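You operate a simulated robot arm through the tools that you are given. There is no shell and no other tool.

You run a simulated robot arm. Do the job below in one go: nothing can be reset, and whatever is moved stays where it is left.

TASK
On the post wheel, slacken rim screws 1 and 2 and stand the blue screw in its rest.
Fine: use the orange rim key and put it back; leave screw 3 tight. Set down upright: orange rim key.

It is judged by the outcome, as a careful person would: the job done as asked, and still so three seconds after it is handed in. It fails if anything else is knocked over, pushed out of place, dropped, spilled or broken.

THE ROBOT
A 7-joint arm with a three-finger gripper, fixed in place. Base frame: the origin is on the floor under the middle of its stand, x ahead of it, y to its left, z up. Readings come in m, degrees, newtons and seconds.
With the tool pointing down near the work surface it reaches from about 0.5 to 0.94 m from the base axis. Its first joint turns from -166.0 to 166.0 degrees. Payload 2.69 kg.
Tool frame: the origin (TCP) lies between the finger pads and is the grasp point; the fingertips stand 0.029 m ahead of it; z points along the fingers, y is the line along which they close. The gripper opens to 0.12 m; its body begins 0.078 m behind the TCP.
Orientation is that of the tool frame in the base frame, as [roll, pitch, yaw] about the fixed x, y, z axes, in that order (R = Rz(yaw) Ry(pitch) Rx(roll)). With the fingers straight down and closing along the base's y, the tool's x points along the base's -x, its y along +y and its z along -z.

THE INTERFACE
- The arm moves only by the tool step_arm. Its arguments are lists of equal length, an entry for each row: "fingers": the opening, from 0 (shut) to 1 (fully open); "travel": the shift along the base's x, y, z in units of 200 mm (1.0 is 200 mm), a list of three; "rotation": the turn, a rotation vector about the base's x, y, z in units of 45 degrees (1.0 is 45 degrees), a list of three. In form: {"fingers": [fingers, ...], "travel": [[x, y, z], ...], "rotation": [[rx, ry, rz], ...]}. A call has 1 to 20 rows; each row is the pose to reach, as a shift and turn from the pose commanded when the call began. A call with a number of a shift or a turn outside -1 to 1 is refused whole. Each row takes 0.2 s and may step no farther than 0.05 m and 8.6 degrees from the row before; otherwise, or with a gripper value out of range, the whole call is refused. A pose out of reach is approached as far as the arm can. The call stops where the force on the tool passes 40 N (or 10 N more than at its start, if that is more) or the arm is blocked; 0.2 s more then pass. The fingers move at their own pace (about 0.1362 m/s each) and stop on an object; they squeeze with about 37 N. The grip force told is the motor's: it shows also when the fingers shut on nothing. Time passes only in rows, and 0.2 s behind the last, so rows that repeat a pose let the fingers close. The reply holds the time, the measured pose of the TCP, the force on the tool along the base axes, the opening and the grip force, in the units named above and with some noise, with the torque about the TCP (base axes, N m) and any sound that the robot's microphone picked up.
- Cameras (640 x 400 px; columns grow to the right, rows downward): "scene" is fixed at [0.2178, -0.4974, 1.5618]; the picture's right is [0.68, -0.74, 0.00], its down [-0.48, -0.44, -0.76] and it looks along [0.56, 0.51, -0.65] (base axes); focal length 325 px, centre (320, 200). "wrist" rides on the gripper at [0.063, 0, -0.104] in the tool frame; the picture's right is [0.01, 1.00, 0.00], its down [-0.83, 0.00, -0.56] and it looks along [-0.56, 0.00, 0.83] (tool axes); focal length 275 px, centre (320, 200). There is no depth. A picture from a camera that has moved, and an enlarged one, comes with that camera's place and axes in the base frame and with its lens.
- snapshot(camera): a new picture of that camera. The clock stands still meanwhile.
- move_column(by): moves the trunk up (or, below 0, down) by that many m; the arm rides with it, the base frame stays. It gives what a move gives, with no picture.
- inspect(camera, box): a new picture of the part [left, top, right, bottom] of that camera's present view, enlarged. The clock stands still meanwhile.
- hand_in(): hands the job in; it is judged then, once.

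Places have to be worked out from the pictures, the camera data and where the tool is seen. Open the gripper and draw the arm clear of the work before you hand the job in, unless the task says otherwise.

The tools are called after "Call:" as name(argument=value, ...) on one line, values as JSON. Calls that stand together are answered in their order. step_arm: Moves the arm, as the interface text tells. Its arguments: {"type":"object","properties":{"fingers":{"type":"array","items":{"type":"number"}},"travel":{"type":"array","items":{"type":"array","items":{"type":"number"}}},"rotation":{"type":"array","items":{"type":"array","items":{"type":"number"}}}},"required":["fingers","travel","rotation"]} The other tools are called the same way: move_column (by) moves the trunk up or down; snapshot (camera) takes a picture; inspect (camera, box) takes an enlarged picture of a part of a camera's view; hand_in () hands the job in.

At the start:

```text
t: 0.0
eef_pos: [0.3584, -0.2818, 1.3518]
ee_rot: [180.0, 0.1, -180.0]
force: [0.5, 0.0, 0.3]
moment: [0.0, 0.01, 0.04]
gripper_width: 0.1199
grasp_force: 0.0
trunk travel left (down, up): [-0.475, 0.111]
```

scene: 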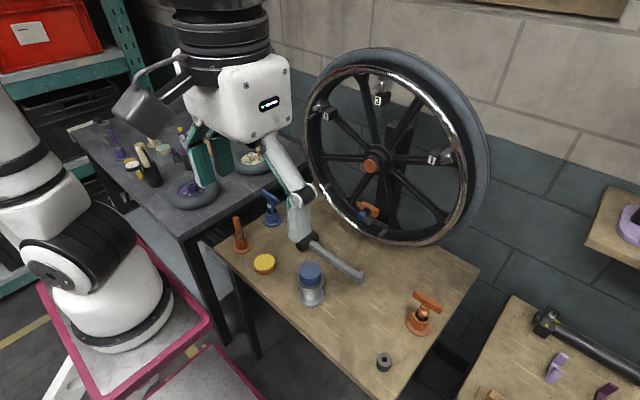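
wrist: 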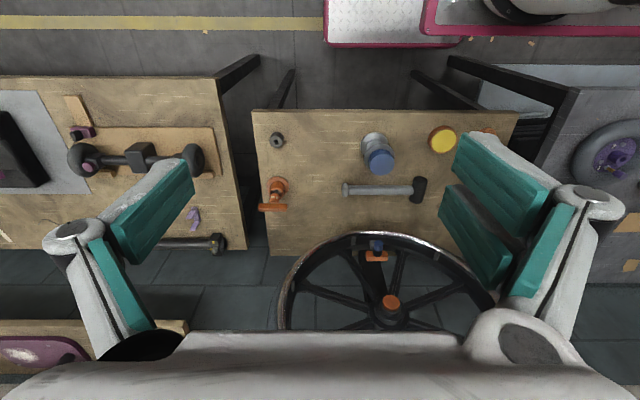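

The pictures show a wheel on a post with numbered screws, a bench with an orange key and several other things. I'll enlarge parts of the view to identify everything first.

Call:
inspect(camera="scene", box=[290, 40, 500, 250])

Call:
inspect(camera="scene", box=[210, 170, 490, 400])

Call:
inspect(camera="wrist", box=[240, 90, 540, 340])

```text
1.90 times, centred on (395, 145) of scene
camera zoom: at [0.2178, -0.4974, 1.5618], right [0.68, -0.74, 0.0], down [-0.48, -0.44, -0.76], along [0.56, 0.51, -0.65], focal length 620 px, centre (177, 305)
```

zoom: 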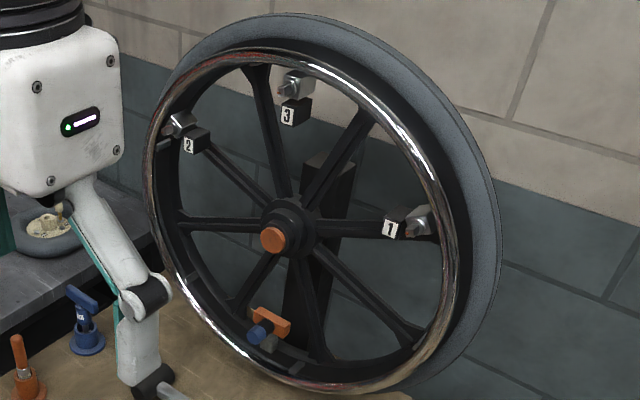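

```text
1.74 times, centred on (350, 285) of scene
camera zoom: at [0.2178, -0.4974, 1.5618], right [0.68, -0.74, 0.0], down [-0.48, -0.44, -0.76], along [0.56, 0.51, -0.65], focal length 566 px, centre (268, 52)
```

zoom: 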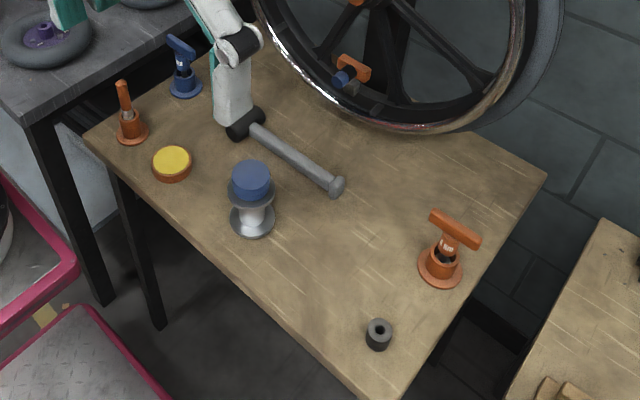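

```text
1.60 times, centred on (390, 215) of wrist
camera zoom: at [0.2946, -0.2824, 1.4567], right [-0.01, 1.0, 0.0], down [0.83, 0.0, 0.56], along [0.56, 0.0, -0.83], focal length 440 px, centre (208, 176)
```

zoom: 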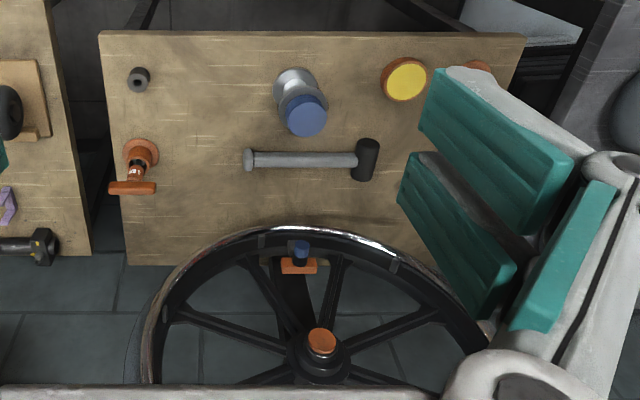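

The bench top comes out at about z=0.77, and the hub face at about (0.82,-0.13,1.08). I'll tilt the tool up in place to look at the wheel with the wrist camera.

Call:
step_arm(fingers=[1, 1, 1, 1, 1, 1], travel=[[0, 0, 0], [0, 0, 0], [0, 0, 0], [0, 0, 0], [0, 0, 0], [0, 0, 0]], rotation=[[0, -0.166, 0], [0, -0.333, 0], [0, -0.5, 0], [0, -0.666, 0], [0, -0.833, 0], [0, -1, 0]])

Call:
snapshot(camera="wrist")

Call:
snapshot(camera="scene")

```text
t: 1.4
eef_pos: [0.3595, -0.2825, 1.3485]
ee_rot: [179.6, 44.7, 179.9]
force: [-0.1, -0.2, 0.5]
moment: [0.01, 0.02, -0.01]
gripper_width: 0.1199
grasp_force: 0.1
trunk travel left (down, up): [-0.475, 0.111]
```

```text
taken
camera wrist: at [0.2409, -0.2838, 1.3796], right [0.0, 1.0, 0.0], down [0.2, 0.0, 0.98], along [0.98, 0.0, -0.2], focal length 275 px, centre (320, 200)
```

wrist: 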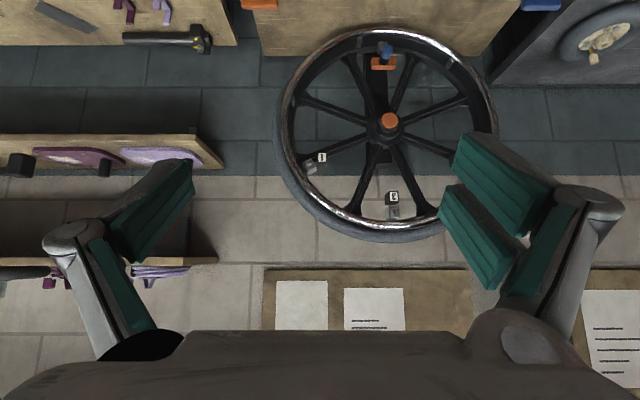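

```text
taken
```

scene: 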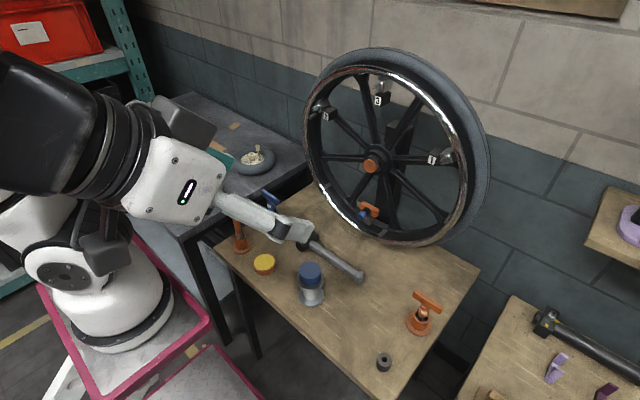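

The wheel is now seen nearly face-on (upside down). I'll enlarge it.

Call:
inspect(camera="wrist", box=[270, 20, 510, 170])

Call:
inspect(camera="wrist", box=[270, 110, 470, 235])

Call:
inspect(camera="scene", box=[340, 180, 410, 245])

Call:
inspect(camera="scene", box=[390, 270, 460, 345])

```text
2.67 times, centred on (390, 95) of wrist
camera zoom: at [0.2409, -0.2838, 1.3796], right [0.0, 1.0, 0.0], down [0.2, 0.0, 0.98], along [0.98, 0.0, -0.2], focal length 734 px, centre (133, 480)
```

zoom: 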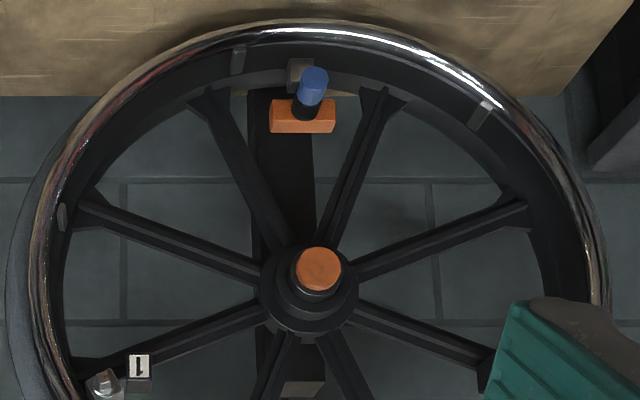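

```text
3.20 times, centred on (370, 172) of wrist
camera zoom: at [0.2409, -0.2838, 1.3796], right [0.0, 1.0, 0.0], down [0.2, 0.0, 0.98], along [0.98, 0.0, -0.2], focal length 881 px, centre (160, 288)
```

zoom: 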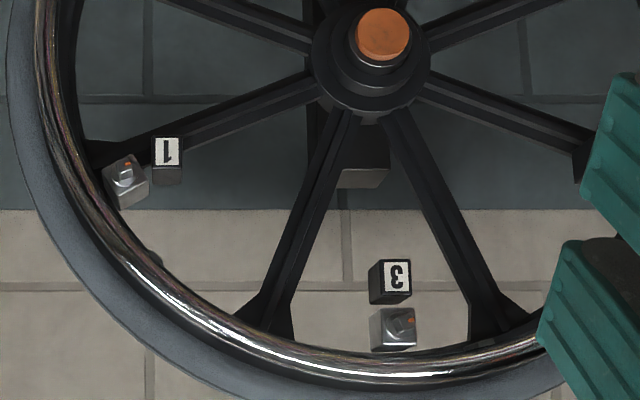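

```text
6.15 times, centred on (375, 212) of scene
camera zoom: at [0.2178, -0.4974, 1.5618], right [0.68, -0.74, 0.0], down [-0.48, -0.44, -0.76], along [0.56, 0.51, -0.65], focal length 2002 px, centre (-18, 123)
```

zoom: 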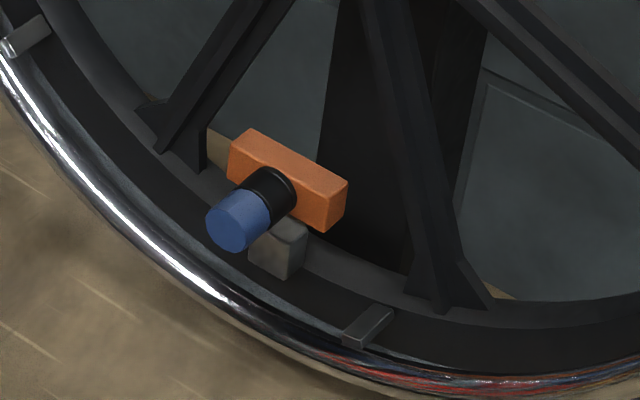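

```text
5.33 times, centred on (425, 308) of scene
camera zoom: at [0.2178, -0.4974, 1.5618], right [0.68, -0.74, 0.0], down [-0.48, -0.44, -0.76], along [0.56, 0.51, -0.65], focal length 1735 px, centre (-240, -373)
```

zoom: 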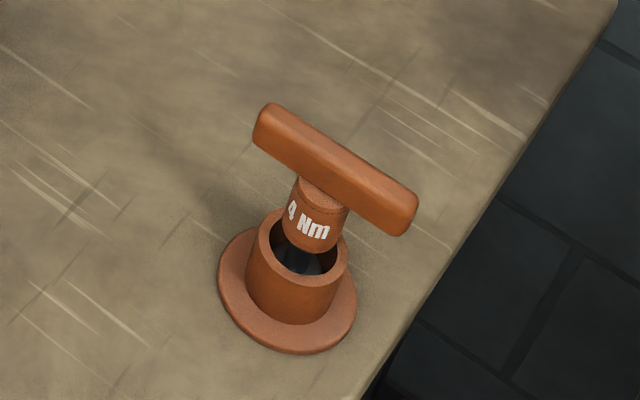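

The orange key ("4 Nm") stands in an orange cup. I'll enlarge the rest of the bench items to see which is the blue screw and which its rest.

Call:
inspect(camera="scene", box=[270, 240, 350, 320])

Call:
inspect(camera="scene", box=[225, 180, 305, 280])

Call:
inspect(camera="scene", box=[360, 340, 410, 380])

Call:
inspect(camera="scene", box=[300, 80, 400, 140])

Call:
inspect(camera="scene", box=[410, 130, 480, 180])

```text
5.00 times, centred on (310, 280) of scene
camera zoom: at [0.2178, -0.4974, 1.5618], right [0.68, -0.74, 0.0], down [-0.48, -0.44, -0.76], along [0.56, 0.51, -0.65], focal length 1626 px, centre (370, -200)
```

zoom: 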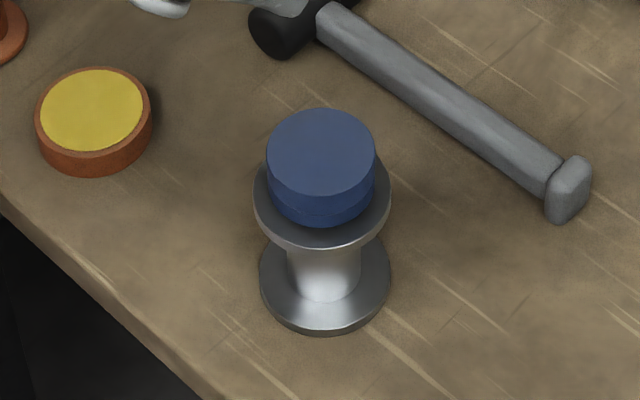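

```text
4.00 times, centred on (265, 230) of scene
camera zoom: at [0.2178, -0.4974, 1.5618], right [0.68, -0.74, 0.0], down [-0.48, -0.44, -0.76], along [0.56, 0.51, -0.65], focal length 1301 px, centre (540, 80)
```

zoom: 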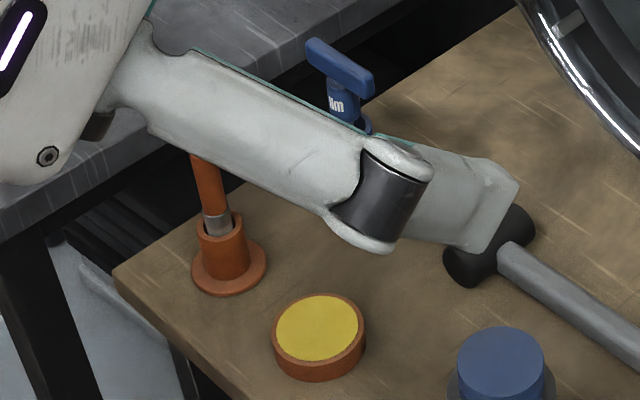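

```text
10.00 times, centred on (385, 360) of scene
camera zoom: at [0.2178, -0.4974, 1.5618], right [0.68, -0.74, 0.0], down [-0.48, -0.44, -0.76], along [0.56, 0.51, -0.65], focal length 3253 px, centre (-330, -1400)
```

zoom: 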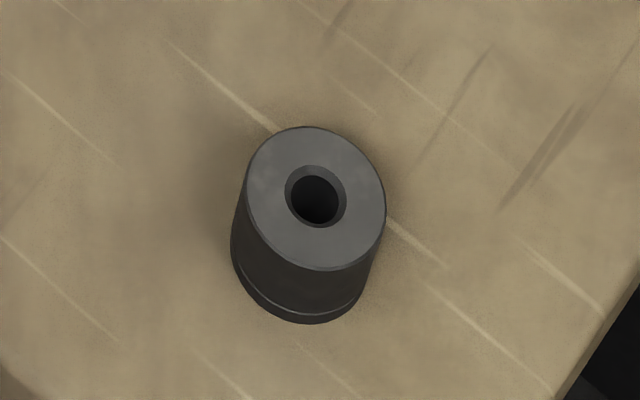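

```text
6.40 times, centred on (350, 110) of scene
camera zoom: at [0.2178, -0.4974, 1.5618], right [0.68, -0.74, 0.0], down [-0.48, -0.44, -0.76], along [0.56, 0.51, -0.65], focal length 2082 px, centre (128, 776)
```

zoom: 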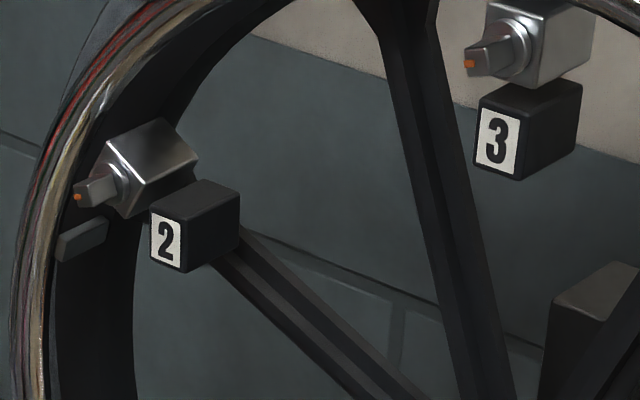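

```text
8.00 times, centred on (445, 155) of scene
camera zoom: at [0.2178, -0.4974, 1.5618], right [0.68, -0.74, 0.0], down [-0.48, -0.44, -0.76], along [0.56, 0.51, -0.65], focal length 2602 px, centre (-680, 560)
```

zoom: 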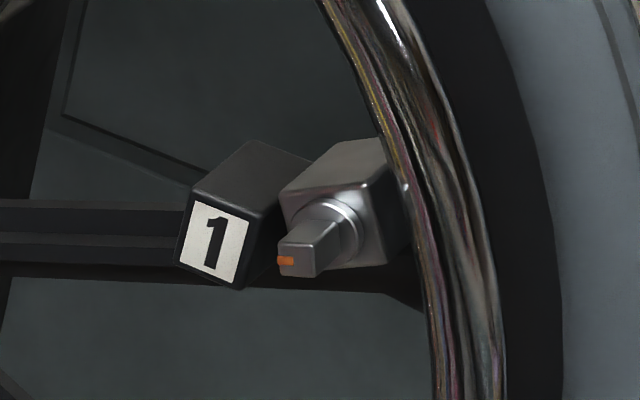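

The rim screws are square studs pointing at the robot, each with an orange mark; the blue-headed screw sits low on the wheel, and the grey sleeve with a bore on the bench looks like its rest. I'll move closer to see the blue screw and its mounting with the wrist camera.

Call:
step_arm(fingers=[1, 1, 1, 1, 1, 1], travel=[[0.05, 0.12, -0.1], [0.1, 0.25, -0.25], [0.2, 0.38, -0.4], [0.3, 0.5, -0.55], [0.38, 0.62, -0.7], [0.45, 0.75, -0.85]], rotation=[[0, 0, 0], [0, 0, 0], [0, 0, 0], [0, 0, 0], [0, 0, 0], [0, 0, 0]])

Call:
snapshot(camera="wrist")

Call:
snapshot(camera="scene")

```text
t: 2.8
eef_pos: [0.4673, -0.1686, 1.23]
ee_rot: [-180.0, 44.9, -179.9]
force: [-0.7, 0.7, -0.2]
moment: [-0.01, -0.01, 0.03]
gripper_width: 0.1199
grasp_force: 0.1
out of reach, approached as far as the arm can: row 5, 6
trunk travel left (down, up): [-0.475, 0.111]
```

```text
taken
camera wrist: at [0.3485, -0.1712, 1.2594], right [0.0, 1.0, 0.0], down [0.2, 0.0, 0.98], along [0.98, 0.0, -0.2], focal length 275 px, centre (320, 200)
```

wrist: 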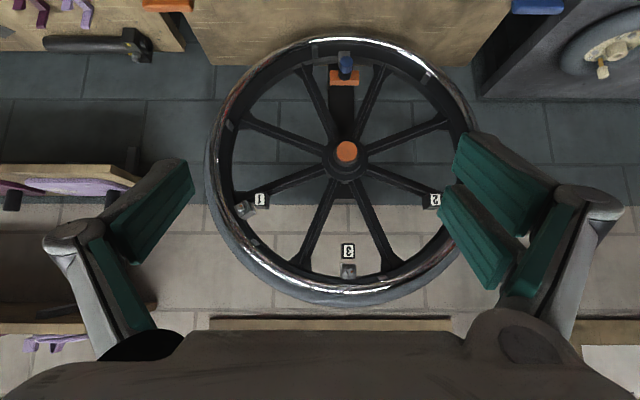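

```text
taken
```

scene: 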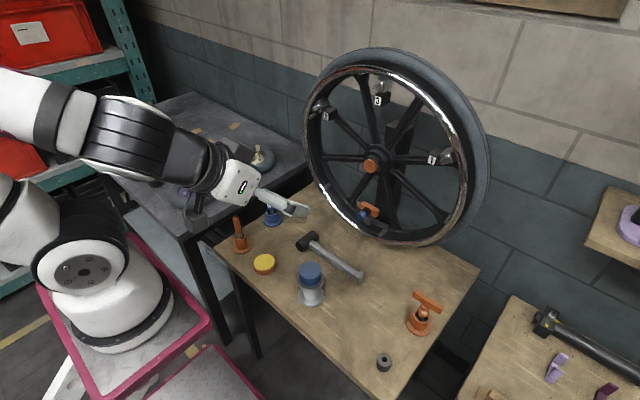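

The target was beyond the arm's fold limit at this trunk height; bench area is otherwise clear under the gripper. I'll lower the trunk 0.2 m so the arm rides down to a better working height.

Call:
move_column(by=-0.2)

Call:
snapshot(camera="wrist")

Call:
snapshot(camera="scene")

```text
t: 5.0
eef_pos: [0.583, -0.1697, 1.0302]
ee_rot: [179.8, 44.9, -180.0]
force: [-0.5, 0.4, -0.1]
moment: [0.02, 0.0, -0.02]
gripper_width: 0.1196
grasp_force: 0.1
trunk travel left (down, up): [-0.275, 0.311]
```

```text
taken
camera wrist: at [0.464, -0.1711, 1.0604], right [-0.01, 1.0, 0.0], down [0.2, 0.0, 0.98], along [0.98, 0.0, -0.2], focal length 275 px, centre (320, 200)
```

wrist: 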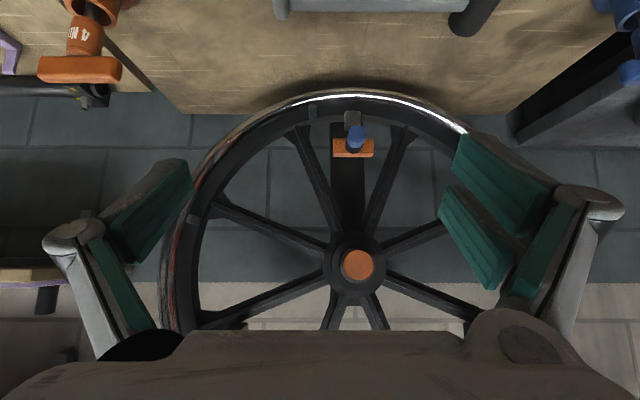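

```text
taken
```

scene: 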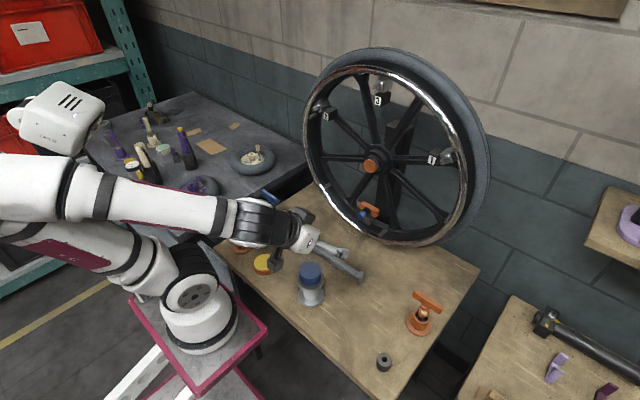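

The trunk move also shifted the tool forward by about 0.12 m (now x=0.583), good to know. I'll enlarge the views on the blue screw, the key and the rest.

Call:
inspect(camera="wrist", box=[290, 80, 420, 180])

Call:
inspect(camera="wrist", box=[180, 80, 500, 340])

Call:
inspect(camera="scene", box=[340, 185, 400, 235])

Call:
inspect(camera="wrist", box=[20, 0, 140, 100])

```text
4.00 times, centred on (355, 130) of wrist
camera zoom: at [0.464, -0.1711, 1.0604], right [-0.01, 1.0, 0.0], down [0.2, 0.0, 0.98], along [0.98, 0.0, -0.2], focal length 1101 px, centre (180, 480)
```

zoom: 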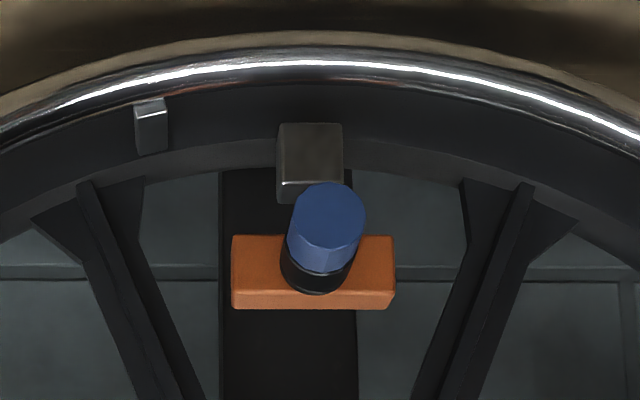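

```text
1.54 times, centred on (340, 210) of wrist
camera zoom: at [0.464, -0.1711, 1.0604], right [-0.01, 1.0, 0.0], down [0.2, 0.0, 0.98], along [0.98, 0.0, -0.2], focal length 424 px, centre (289, 185)
```

zoom: 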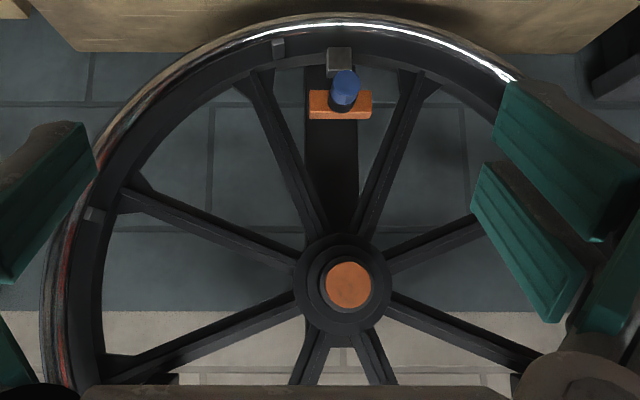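

```text
8.00 times, centred on (370, 210) of scene
camera zoom: at [0.2178, -0.4974, 1.5618], right [0.68, -0.74, 0.0], down [-0.48, -0.44, -0.76], along [0.56, 0.51, -0.65], focal length 2602 px, centre (-80, 120)
```

zoom: 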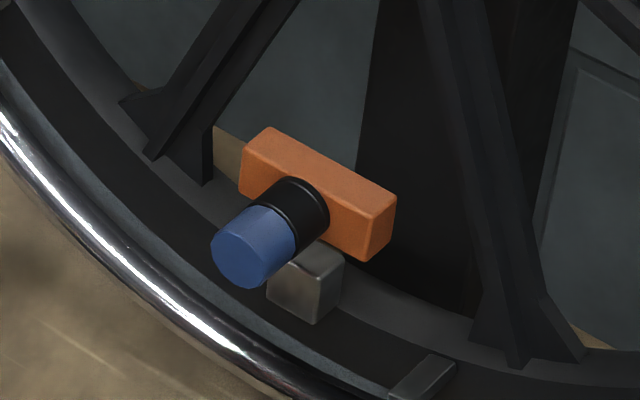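

```text
4.00 times, centred on (80, 50) of wrist
camera zoom: at [0.464, -0.1711, 1.0604], right [-0.01, 1.0, 0.0], down [0.2, 0.0, 0.98], along [0.98, 0.0, -0.2], focal length 1101 px, centre (1280, 800)
```

zoom: 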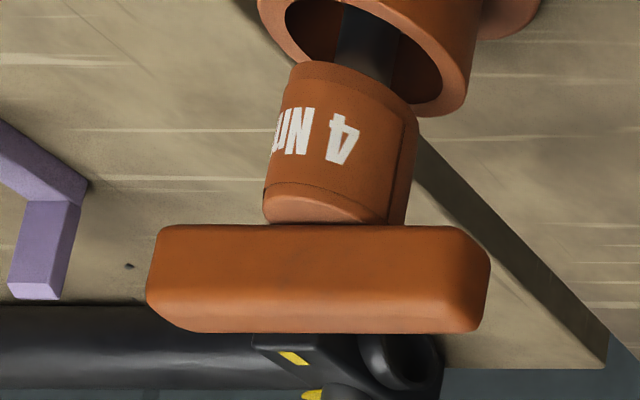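

Blue screw: blue head about 25 mm across, near (0.795,-0.127,0.915), in an orange bracket; a tall pedestal (top about z=0.90) stands in front of it. The key's bar runs along y at about (0.705,-0.400,0.88). I'll check with a null row that the commanded pose matches the measured pose, and begin turning the tool back down.

Call:
step_arm(fingers=[1], travel=[[0, 0, 0]], rotation=[[0, 0, 0]])

```text
t: 5.4
eef_pos: [0.5832, -0.1699, 1.0302]
ee_rot: [179.9, 44.9, -179.9]
force: [1.3, -0.2, -0.5]
moment: [0.02, -0.02, -0.02]
gripper_width: 0.1198
grasp_force: 0.2
trunk travel left (down, up): [-0.275, 0.311]
```

The commanded pose equals the measured one. Now I turn the tool back to pointing down while moving right toward the key.

Call:
step_arm(fingers=[1, 1, 1, 1, 1, 1], travel=[[0, -0.15, 0.05], [0, -0.3, 0.1], [0, -0.45, 0.15], [0.0, -0.6, 0.2], [0.0, -0.8, 0.2], [0.0, -0.95, 0.2]], rotation=[[0, 0.166, 0], [0, 0.333, 0], [0, 0.5, 0], [0, 0.666, 0], [0, 0.833, 0], [0, 1, 0]])

Call:
snapshot(camera="wrist")

Call:
snapshot(camera="scene")

```text
t: 6.8
eef_pos: [0.5832, -0.3596, 1.0704]
ee_rot: [179.9, -0.2, -180.0]
force: [-0.6, 0.1, 1.4]
moment: [-0.01, -0.06, -0.01]
gripper_width: 0.1201
grasp_force: 0.0
trunk travel left (down, up): [-0.275, 0.311]
```

```text
taken
camera wrist: at [0.5192, -0.3603, 1.1758], right [-0.01, 1.0, 0.0], down [0.83, 0.0, 0.55], along [0.55, 0.0, -0.83], focal length 275 px, centre (320, 200)
```

wrist: 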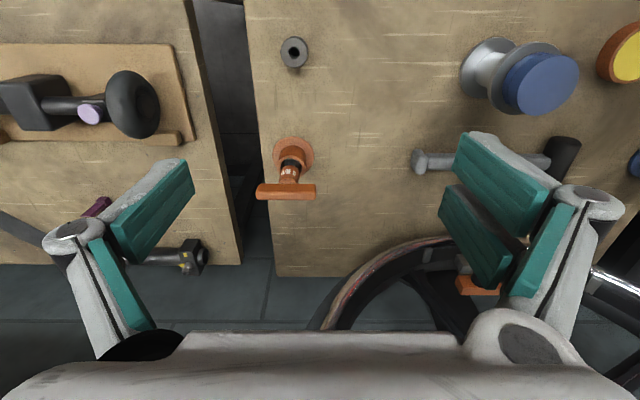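

```text
taken
```

scene: 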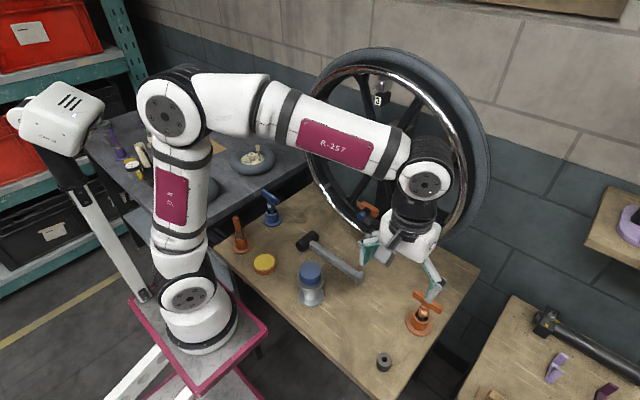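

Now the wrist camera looks down on the key and the grey sleeve. I'll enlarge both.

Call:
inspect(camera="wrist", box=[240, 20, 350, 90])

Call:
inspect(camera="wrist", box=[240, 125, 350, 210])

Call:
inspect(camera="wrist", box=[440, 220, 540, 310])

Call:
inspect(camera="scene", box=[350, 190, 390, 220])

```text
5.71 times, centred on (295, 55) of wrist
camera zoom: at [0.5192, -0.3603, 1.1758], right [-0.01, 1.0, 0.0], down [0.83, 0.0, 0.55], along [0.55, 0.0, -0.83], focal length 1573 px, centre (463, 1029)
```

zoom: 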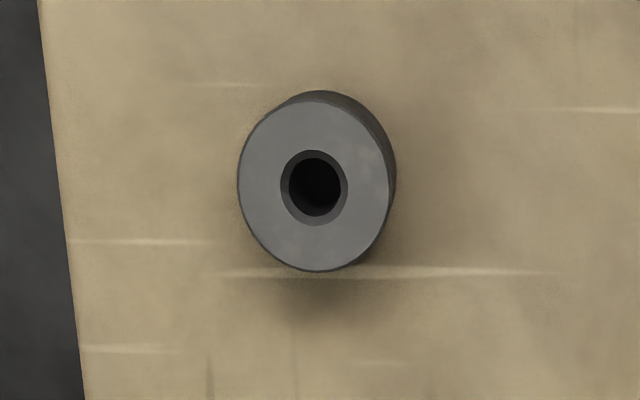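

```text
4.71 times, centred on (295, 168) of wrist
camera zoom: at [0.5192, -0.3603, 1.1758], right [-0.01, 1.0, 0.0], down [0.83, 0.0, 0.55], along [0.55, 0.0, -0.83], focal length 1295 px, centre (438, 353)
```

zoom: 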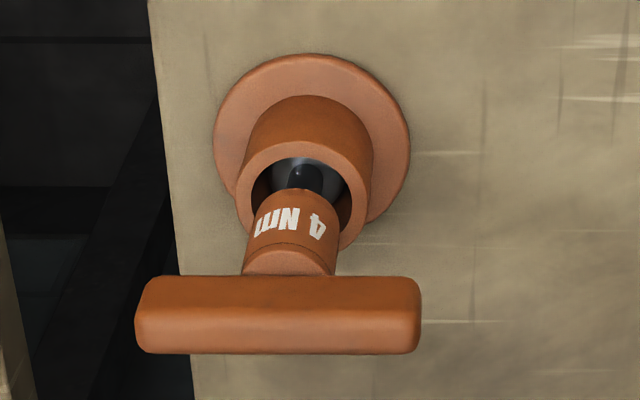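

```text
4.44 times, centred on (490, 265) of wrist
camera zoom: at [0.5192, -0.3603, 1.1758], right [-0.01, 1.0, 0.0], down [0.83, 0.0, 0.55], along [0.55, 0.0, -0.83], focal length 1224 px, centre (-436, -89)
```

zoom: 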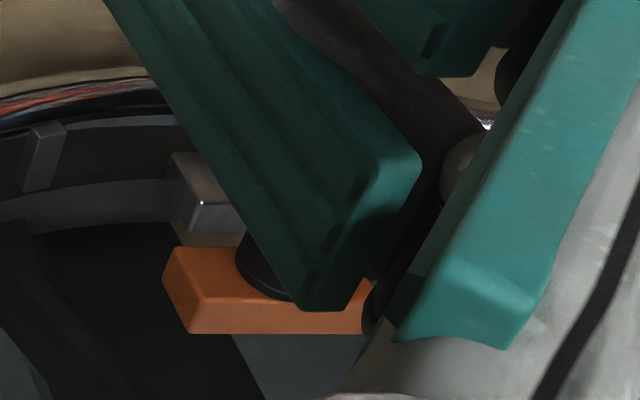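

```text
13.33 times, centred on (370, 205) of scene
camera zoom: at [0.2178, -0.4974, 1.5618], right [0.68, -0.74, 0.0], down [-0.48, -0.44, -0.76], along [0.56, 0.51, -0.65], focal length 4337 px, centre (-347, 133)
```

zoom: 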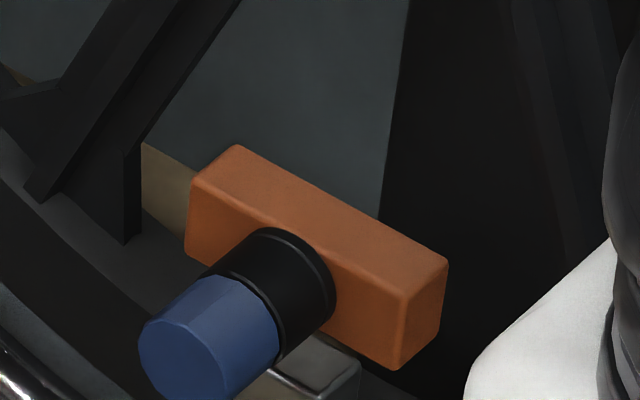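

The key's bar is about 77×15×17 mm and the barrel below it is thicker (~26 mm), so fingers should grip only the bar. I'll look at the finger layout to know their spacing.

Call:
inspect(camera="wrist", box=[420, 110, 640, 340])

Call:
inspect(camera="wrist", box=[30, 140, 220, 350])

Call:
inspect(camera="scene", box=[340, 170, 470, 330])

```text
1.74 times, centred on (530, 225) of wrist
camera zoom: at [0.5192, -0.3603, 1.1758], right [-0.01, 1.0, 0.0], down [0.83, 0.0, 0.55], along [0.55, 0.0, -0.83], focal length 479 px, centre (-45, 156)
```

zoom: 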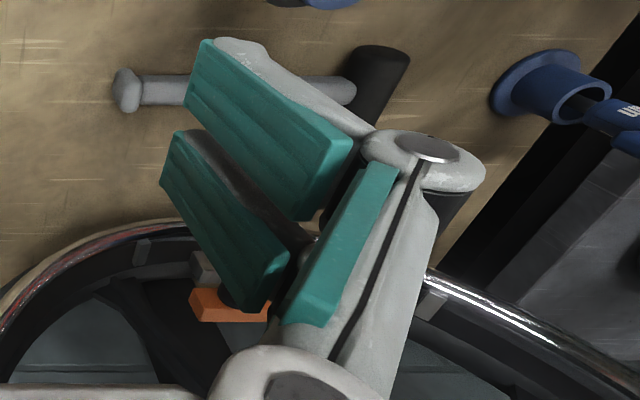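

```text
1.90 times, centred on (125, 245) of wrist
camera zoom: at [0.5192, -0.3603, 1.1758], right [-0.01, 1.0, 0.0], down [0.83, 0.0, 0.55], along [0.55, 0.0, -0.83], focal length 524 px, centre (691, 114)
```

zoom: 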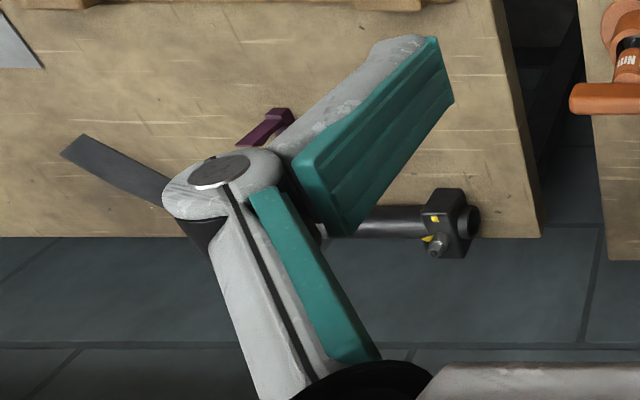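

```text
2.50 times, centred on (405, 250) of scene
camera zoom: at [0.2178, -0.4974, 1.5618], right [0.68, -0.74, 0.0], down [-0.48, -0.44, -0.76], along [0.56, 0.51, -0.65], focal length 813 px, centre (108, 75)
```

zoom: 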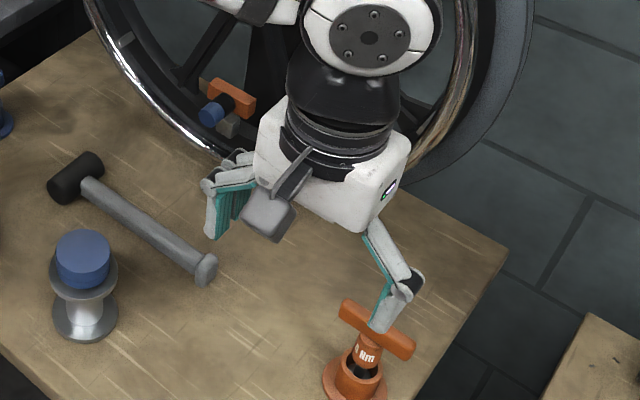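

The tool's +y side has two pads side by side, the −y side one, all about 25–30 mm wide. I'll turn the tool −90° about the vertical (so the fingers close along x across the bar) in two steps while moving above the key.

Call:
step_arm(fingers=[1, 1, 1, 1, 1, 1], travel=[[0.05, -0.03, 0], [0.1, -0.06, 0], [0.15, -0.1, 0], [0.2, -0.13, 0], [0.25, -0.17, 0], [0.3, -0.2, 0]], rotation=[[0, 0, -0.166], [0, 0, -0.333], [0, 0, -0.5], [0, 0, -0.666], [0, 0, -0.833], [0, 0, -1]])

Call:
snapshot(camera="scene")

```text
t: 8.2
eef_pos: [0.642, -0.3992, 1.071]
ee_rot: [180.0, 0.0, 134.9]
force: [-0.6, 0.4, 0.3]
moment: [0.04, 0.0, 0.0]
gripper_width: 0.1198
grasp_force: 0.0
trunk travel left (down, up): [-0.275, 0.311]
```

```text
taken
```

scene: 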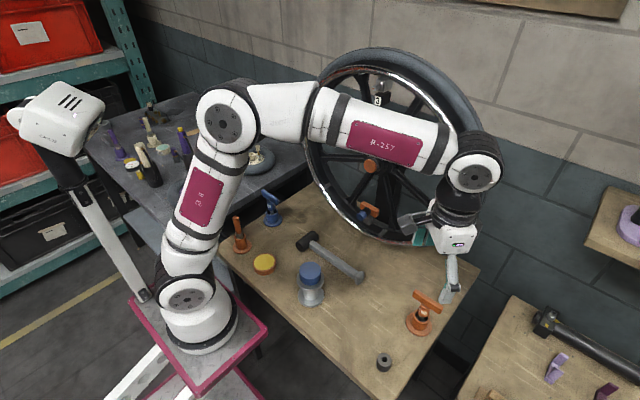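

Clearance to the wheel looks adequate (refined: hub face x≈0.828, chrome ring x≈0.85, blue head face ≈(0.806,-0.124,0.90)). I finish the turn and go above the key at (0.705,-0.401).

Call:
step_arm(fingers=[1, 1, 1, 1, 1, 1], travel=[[0.05, 0, -0.05], [0.1, 0, -0.1], [0.15, 0, -0.15], [0.2, -0.0, -0.2], [0.26, -0.0, -0.25], [0.315, -0.005, -0.3]], rotation=[[0, 0, -0.166], [0, 0, -0.333], [0, 0, -0.5], [0, 0, -0.666], [0, 0, -0.833], [0, 0, -1]])

Call:
snapshot(camera="scene")

Call:
snapshot(camera="wrist")

```text
t: 9.6
eef_pos: [0.7056, -0.4008, 1.0107]
ee_rot: [179.9, -0.1, 89.9]
force: [0.1, -0.1, 0.9]
moment: [-0.01, -0.04, -0.03]
gripper_width: 0.1199
grasp_force: 0.1
trunk travel left (down, up): [-0.275, 0.311]
```

```text
taken
```

scene: 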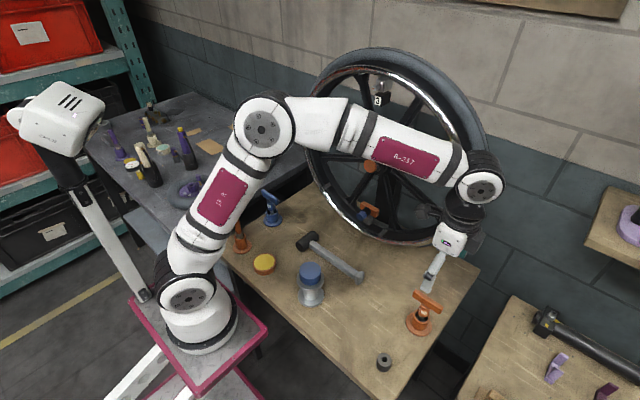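

```text
taken
camera wrist: at [0.705, -0.3385, 1.1152], right [1.0, 0.0, 0.0], down [0.0, -0.83, 0.55], along [0.0, -0.55, -0.83], focal length 275 px, centre (320, 200)
```

wrist: 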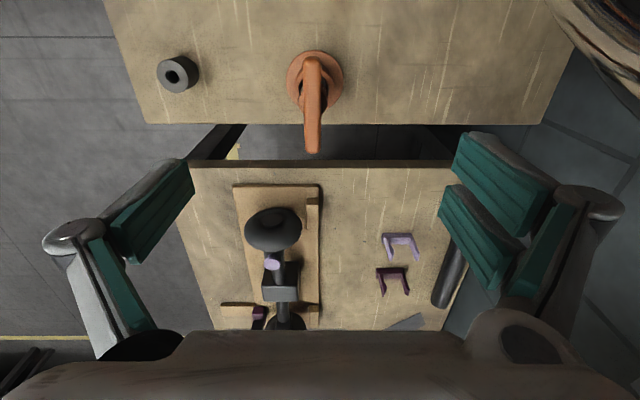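

The key's bar runs toward the camera, slightly left of centre (bar x a few mm less than the TCP's). I'll enlarge to measure it.

Call:
inspect(camera="wrist", box=[270, 30, 370, 165])

Call:
inspect(camera="wrist", box=[290, 45, 345, 110])

Call:
inspect(camera="scene", box=[390, 240, 480, 345])

```text
2.96 times, centred on (320, 98) of wrist
camera zoom: at [0.705, -0.3385, 1.1152], right [1.0, 0.0, 0.0], down [0.0, -0.83, 0.55], along [0.0, -0.55, -0.83], focal length 816 px, centre (320, 504)
```

zoom: 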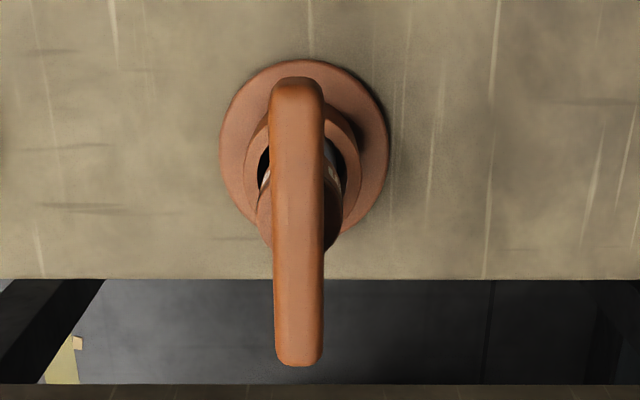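

```text
6.15 times, centred on (318, 78) of wrist
camera zoom: at [0.705, -0.3385, 1.1152], right [1.0, 0.0, 0.0], down [0.0, -0.83, 0.55], along [0.0, -0.55, -0.83], focal length 1694 px, centre (335, 954)
```

zoom: 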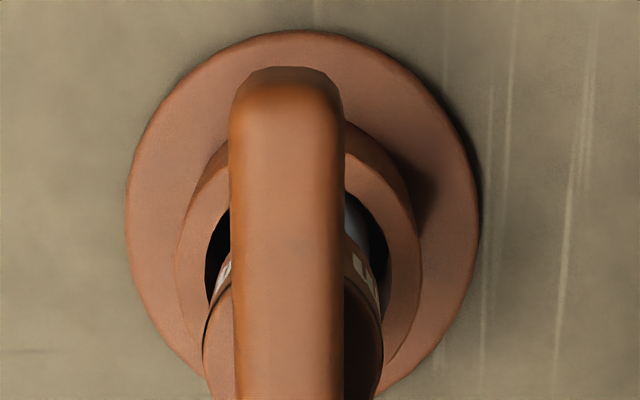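

```text
3.81 times, centred on (435, 292) of scene
camera zoom: at [0.2178, -0.4974, 1.5618], right [0.68, -0.74, 0.0], down [-0.48, -0.44, -0.76], along [0.56, 0.51, -0.65], focal length 1239 px, centre (-118, -152)
```

zoom: 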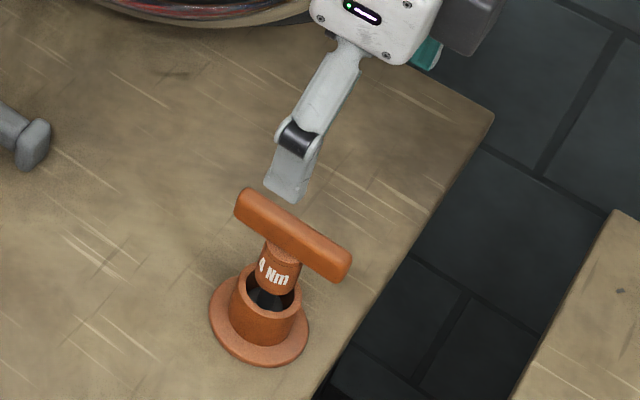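

Measured: bar centre at about (0.699,-0.400), spanning z≈0.880–0.896, exactly along y. I shift x by −6 mm and descend to TCP z≈0.93 with the fingers partly closed to check tip height before gripping.

Call:
step_arm(fingers=[1, 0.8, 0.6, 0.5, 0.45, 0.45], travel=[[-0.032, 0.003, -0.05], [-0.032, 0.003, -0.15], [-0.032, 0.003, -0.25], [-0.032, 0.003, -0.33], [-0.032, 0.003, -0.4], [-0.032, 0.003, -0.4]], rotation=[[0, 0, 0], [0, 0, 0], [0, 0, 0], [0, 0, 0], [0, 0, 0], [0, 0, 0]])

Call:
inspect(camera="scene", box=[390, 240, 480, 345])

Call:
snapshot(camera="wrist")

```text
t: 11.0
eef_pos: [0.6991, -0.4008, 0.9293]
ee_rot: [179.8, -0.1, 90.2]
force: [0.0, -0.3, -0.1]
moment: [-0.02, 0.0, 0.03]
gripper_width: 0.054
grasp_force: 0.0
trunk travel left (down, up): [-0.275, 0.311]
```

```text
3.81 times, centred on (435, 292) of scene
camera zoom: at [0.2178, -0.4974, 1.5618], right [0.68, -0.74, 0.0], down [-0.48, -0.44, -0.76], along [0.56, 0.51, -0.65], focal length 1239 px, centre (-118, -152)
```

zoom: 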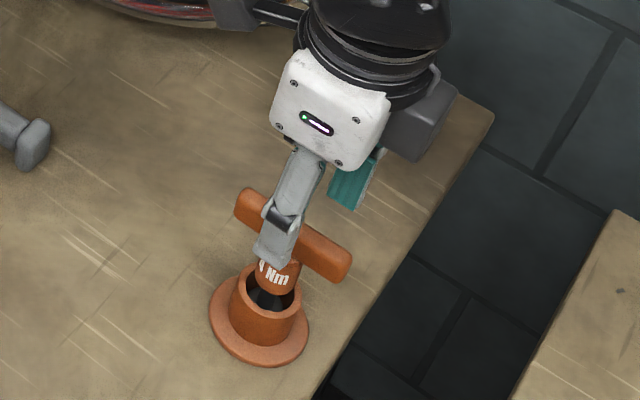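

```text
taken
camera wrist: at [0.6986, -0.338, 1.0349], right [1.0, 0.01, 0.0], down [0.0, -0.83, 0.55], along [0.0, -0.55, -0.83], focal length 275 px, centre (320, 200)
```

wrist: 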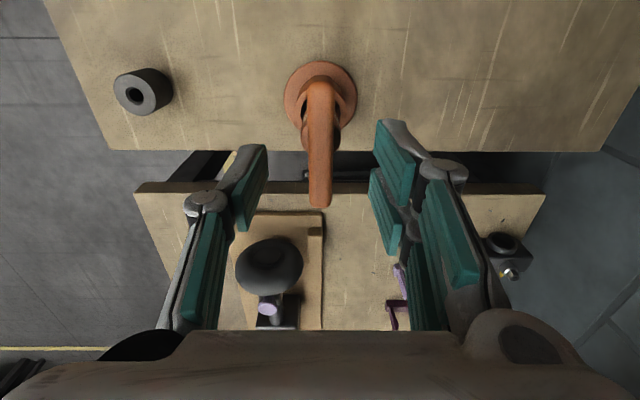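

The bar is centred between the fingers, and the tips sit near z≈0.90. I descend to TCP z≈0.911 so the tips cover only the bar, then close.

Call:
step_arm(fingers=[0.45, 0.45, 0.3, 0.2, 0.1, 0, 0, 0], travel=[[0, 0, -0.05], [0, 0, -0.09], [0, 0, -0.09], [0, 0, -0.09], [0, 0, -0.09], [0, 0, -0.09], [0, 0, -0.09], [0, 0, -0.09]], rotation=[[0, 0, 0], [0, 0, 0], [0, 0, 0], [0, 0, 0], [0, 0, 0], [0, 0, 0], [0, 0, 0], [0, 0, 0]])

Call:
inspect(camera="scene", box=[390, 240, 480, 345])

Call:
snapshot(camera="wrist")

```text
t: 12.8
eef_pos: [0.7, -0.4004, 0.9112]
ee_rot: [179.9, -0.1, 90.0]
force: [0.2, 0.3, -1.5]
moment: [0.01, 0.01, 0.0]
gripper_width: 0.0134
grasp_force: 37.0
trunk travel left (down, up): [-0.275, 0.311]
```

```text
3.81 times, centred on (435, 292) of scene
camera zoom: at [0.2178, -0.4974, 1.5618], right [0.68, -0.74, 0.0], down [-0.48, -0.44, -0.76], along [0.56, 0.51, -0.65], focal length 1239 px, centre (-118, -152)
```

zoom: 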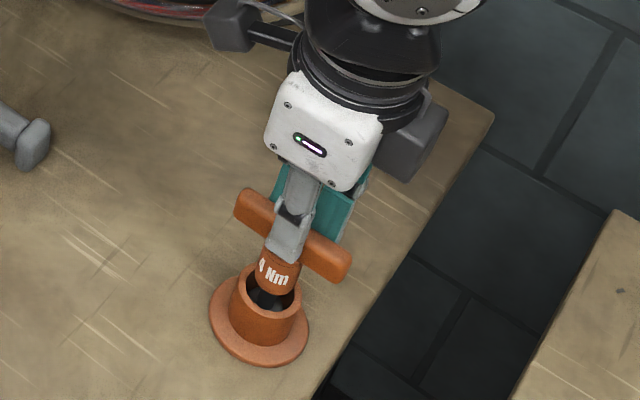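

```text
taken
camera wrist: at [0.6988, -0.3386, 1.0171], right [1.0, 0.01, 0.0], down [0.0, -0.83, 0.55], along [0.0, -0.55, -0.83], focal length 275 px, centre (320, 200)
```

wrist: 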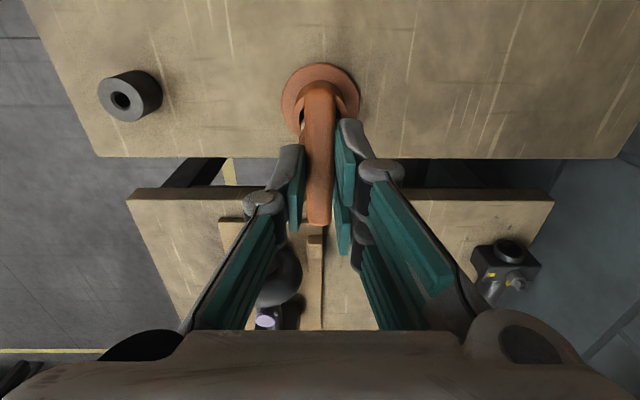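

Gripped at 13.4 mm with 37 N. I lift the key straight up, clear of its cup.

Call:
step_arm(fingers=[0, 0, 0, 0, 0, 0, 0, 0], travel=[[0, 0, 0.05], [0, 0, 0.12], [0, 0, 0.22], [0, 0, 0.34], [0, 0, 0.46], [0, 0, 0.6], [0, 0, 0.75], [0, 0, 0.9]], rotation=[[0, 0, 0], [0, 0, 0], [0, 0, 0], [0, 0, 0], [0, 0, 0], [0, 0, 0], [0, 0, 0], [0, 0, 0]])

Call:
snapshot(camera="scene")

Call:
snapshot(camera="wrist")

```text
t: 14.6
eef_pos: [0.6991, -0.4001, 1.0941]
ee_rot: [179.9, -0.1, 89.9]
force: [0.2, 0.1, -1.2]
moment: [0.0, 0.01, 0.0]
gripper_width: 0.0135
grasp_force: 36.8
trunk travel left (down, up): [-0.275, 0.311]
```

```text
taken
```

scene: 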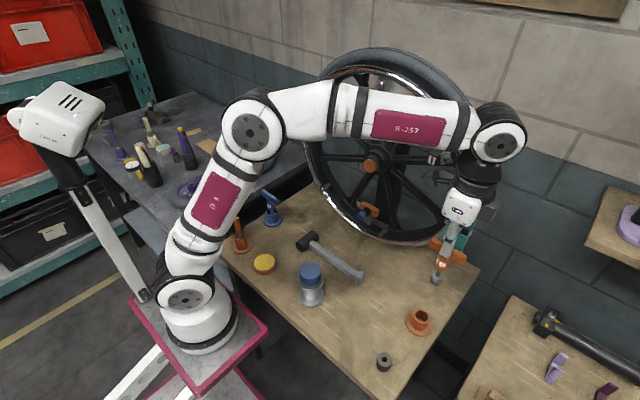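

```text
taken
camera wrist: at [0.6989, -0.3384, 1.1981], right [1.0, 0.01, 0.0], down [0.0, -0.83, 0.55], along [0.0, -0.55, -0.83], focal length 275 px, centre (320, 200)
```

wrist: 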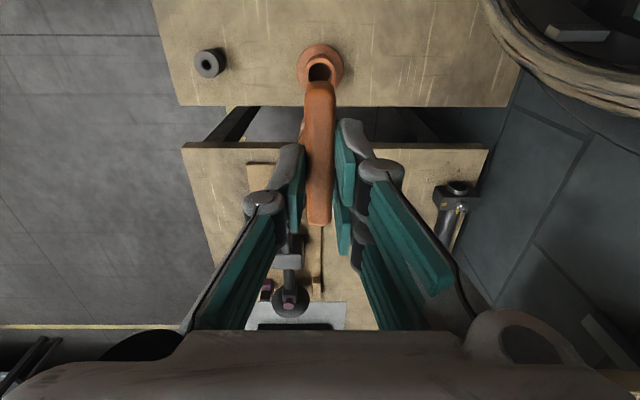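

Key is out and held. I'll enlarge it to see its length and socket, and the empty cup.

Call:
inspect(camera="scene", box=[415, 215, 485, 295])

Call:
inspect(camera="wrist", box=[280, 30, 370, 100])

Call:
inspect(camera="scene", box=[395, 295, 445, 345])

```text
5.00 times, centred on (450, 255) of scene
camera zoom: at [0.2178, -0.4974, 1.5618], right [0.68, -0.74, 0.0], down [-0.48, -0.44, -0.76], along [0.56, 0.51, -0.65], focal length 1626 px, centre (-330, -75)
```

zoom: 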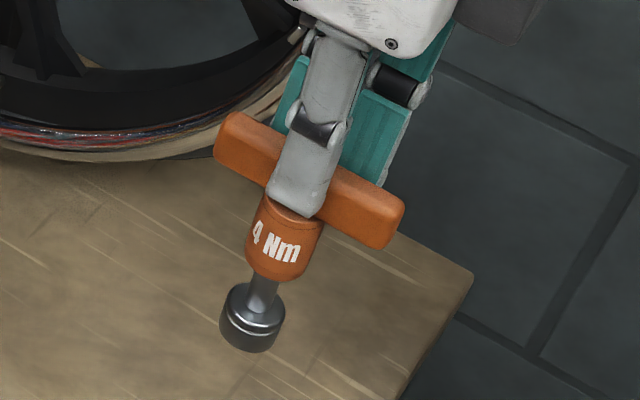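

```text
5.71 times, centred on (325, 65) of wrist
camera zoom: at [0.6989, -0.3384, 1.1981], right [1.0, 0.01, 0.0], down [0.0, -0.83, 0.55], along [0.0, -0.55, -0.83], focal length 1573 px, centre (291, 971)
```

zoom: 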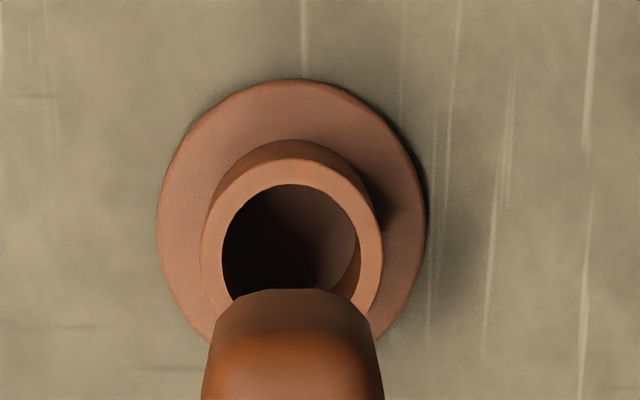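

```text
8.00 times, centred on (420, 320) of scene
camera zoom: at [0.2178, -0.4974, 1.5618], right [0.68, -0.74, 0.0], down [-0.48, -0.44, -0.76], along [0.56, 0.51, -0.65], focal length 2602 px, centre (-480, -760)
```

zoom: 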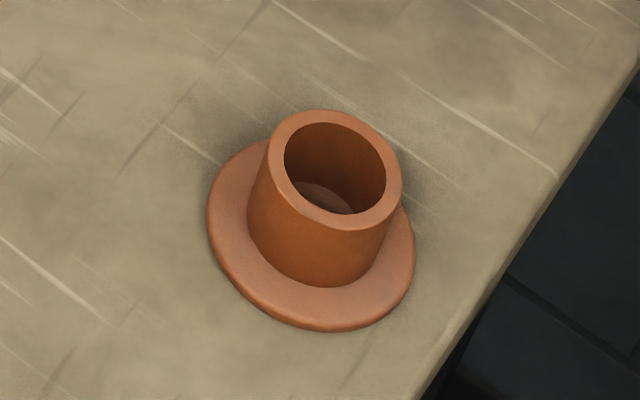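

The key: socket end about 0.125 m ahead of the TCP, bar centre about 0.023 m ahead; cup bore ~28 mm. I now tilt the tool toward horizontal (key pointing at the wheel) while backing away from the wheel and rising.

Call:
step_arm(fingers=[0, 0, 0, 0, 0, 0], travel=[[-0.08, 0, 0.05], [-0.16, 0, 0.1], [-0.24, 0, 0.15], [-0.32, 0, 0.2], [-0.4, 0, 0.25], [-0.45, 0, 0.3]], rotation=[[0, -0.166, 0], [0, -0.333, 0], [0, -0.5, 0], [0, -0.666, 0], [0, -0.833, 0], [0, -1, 0]])

Call:
snapshot(camera="scene")

Call:
snapshot(camera="wrist")

```text
t: 16.0
eef_pos: [0.6082, -0.4014, 1.153]
ee_rot: [134.8, -0.1, 90.1]
force: [0.5, 0.6, -1.5]
moment: [-0.04, 0.05, -0.04]
gripper_width: 0.0135
grasp_force: 37.4
trunk travel left (down, up): [-0.275, 0.311]
```

```text
taken
```

scene: 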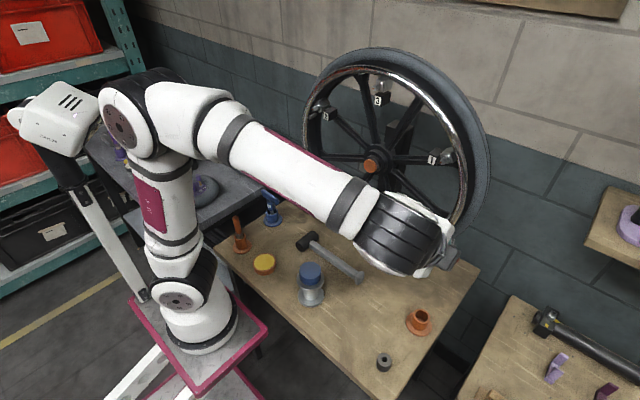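

```text
taken
camera wrist: at [0.5346, -0.3382, 1.2262], right [0.7, 0.01, 0.71], down [-0.39, -0.83, 0.39], along [0.59, -0.55, -0.58], focal length 275 px, centre (320, 200)
```

wrist: 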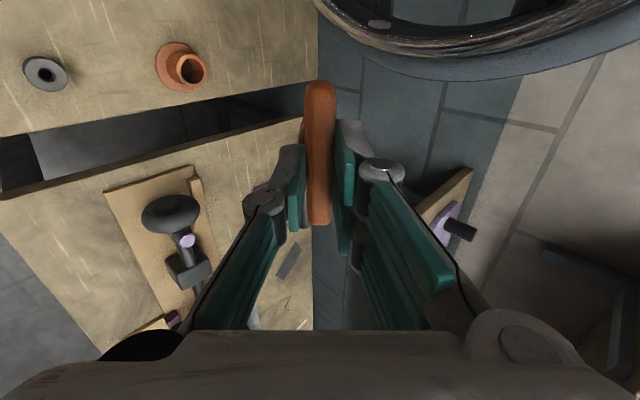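

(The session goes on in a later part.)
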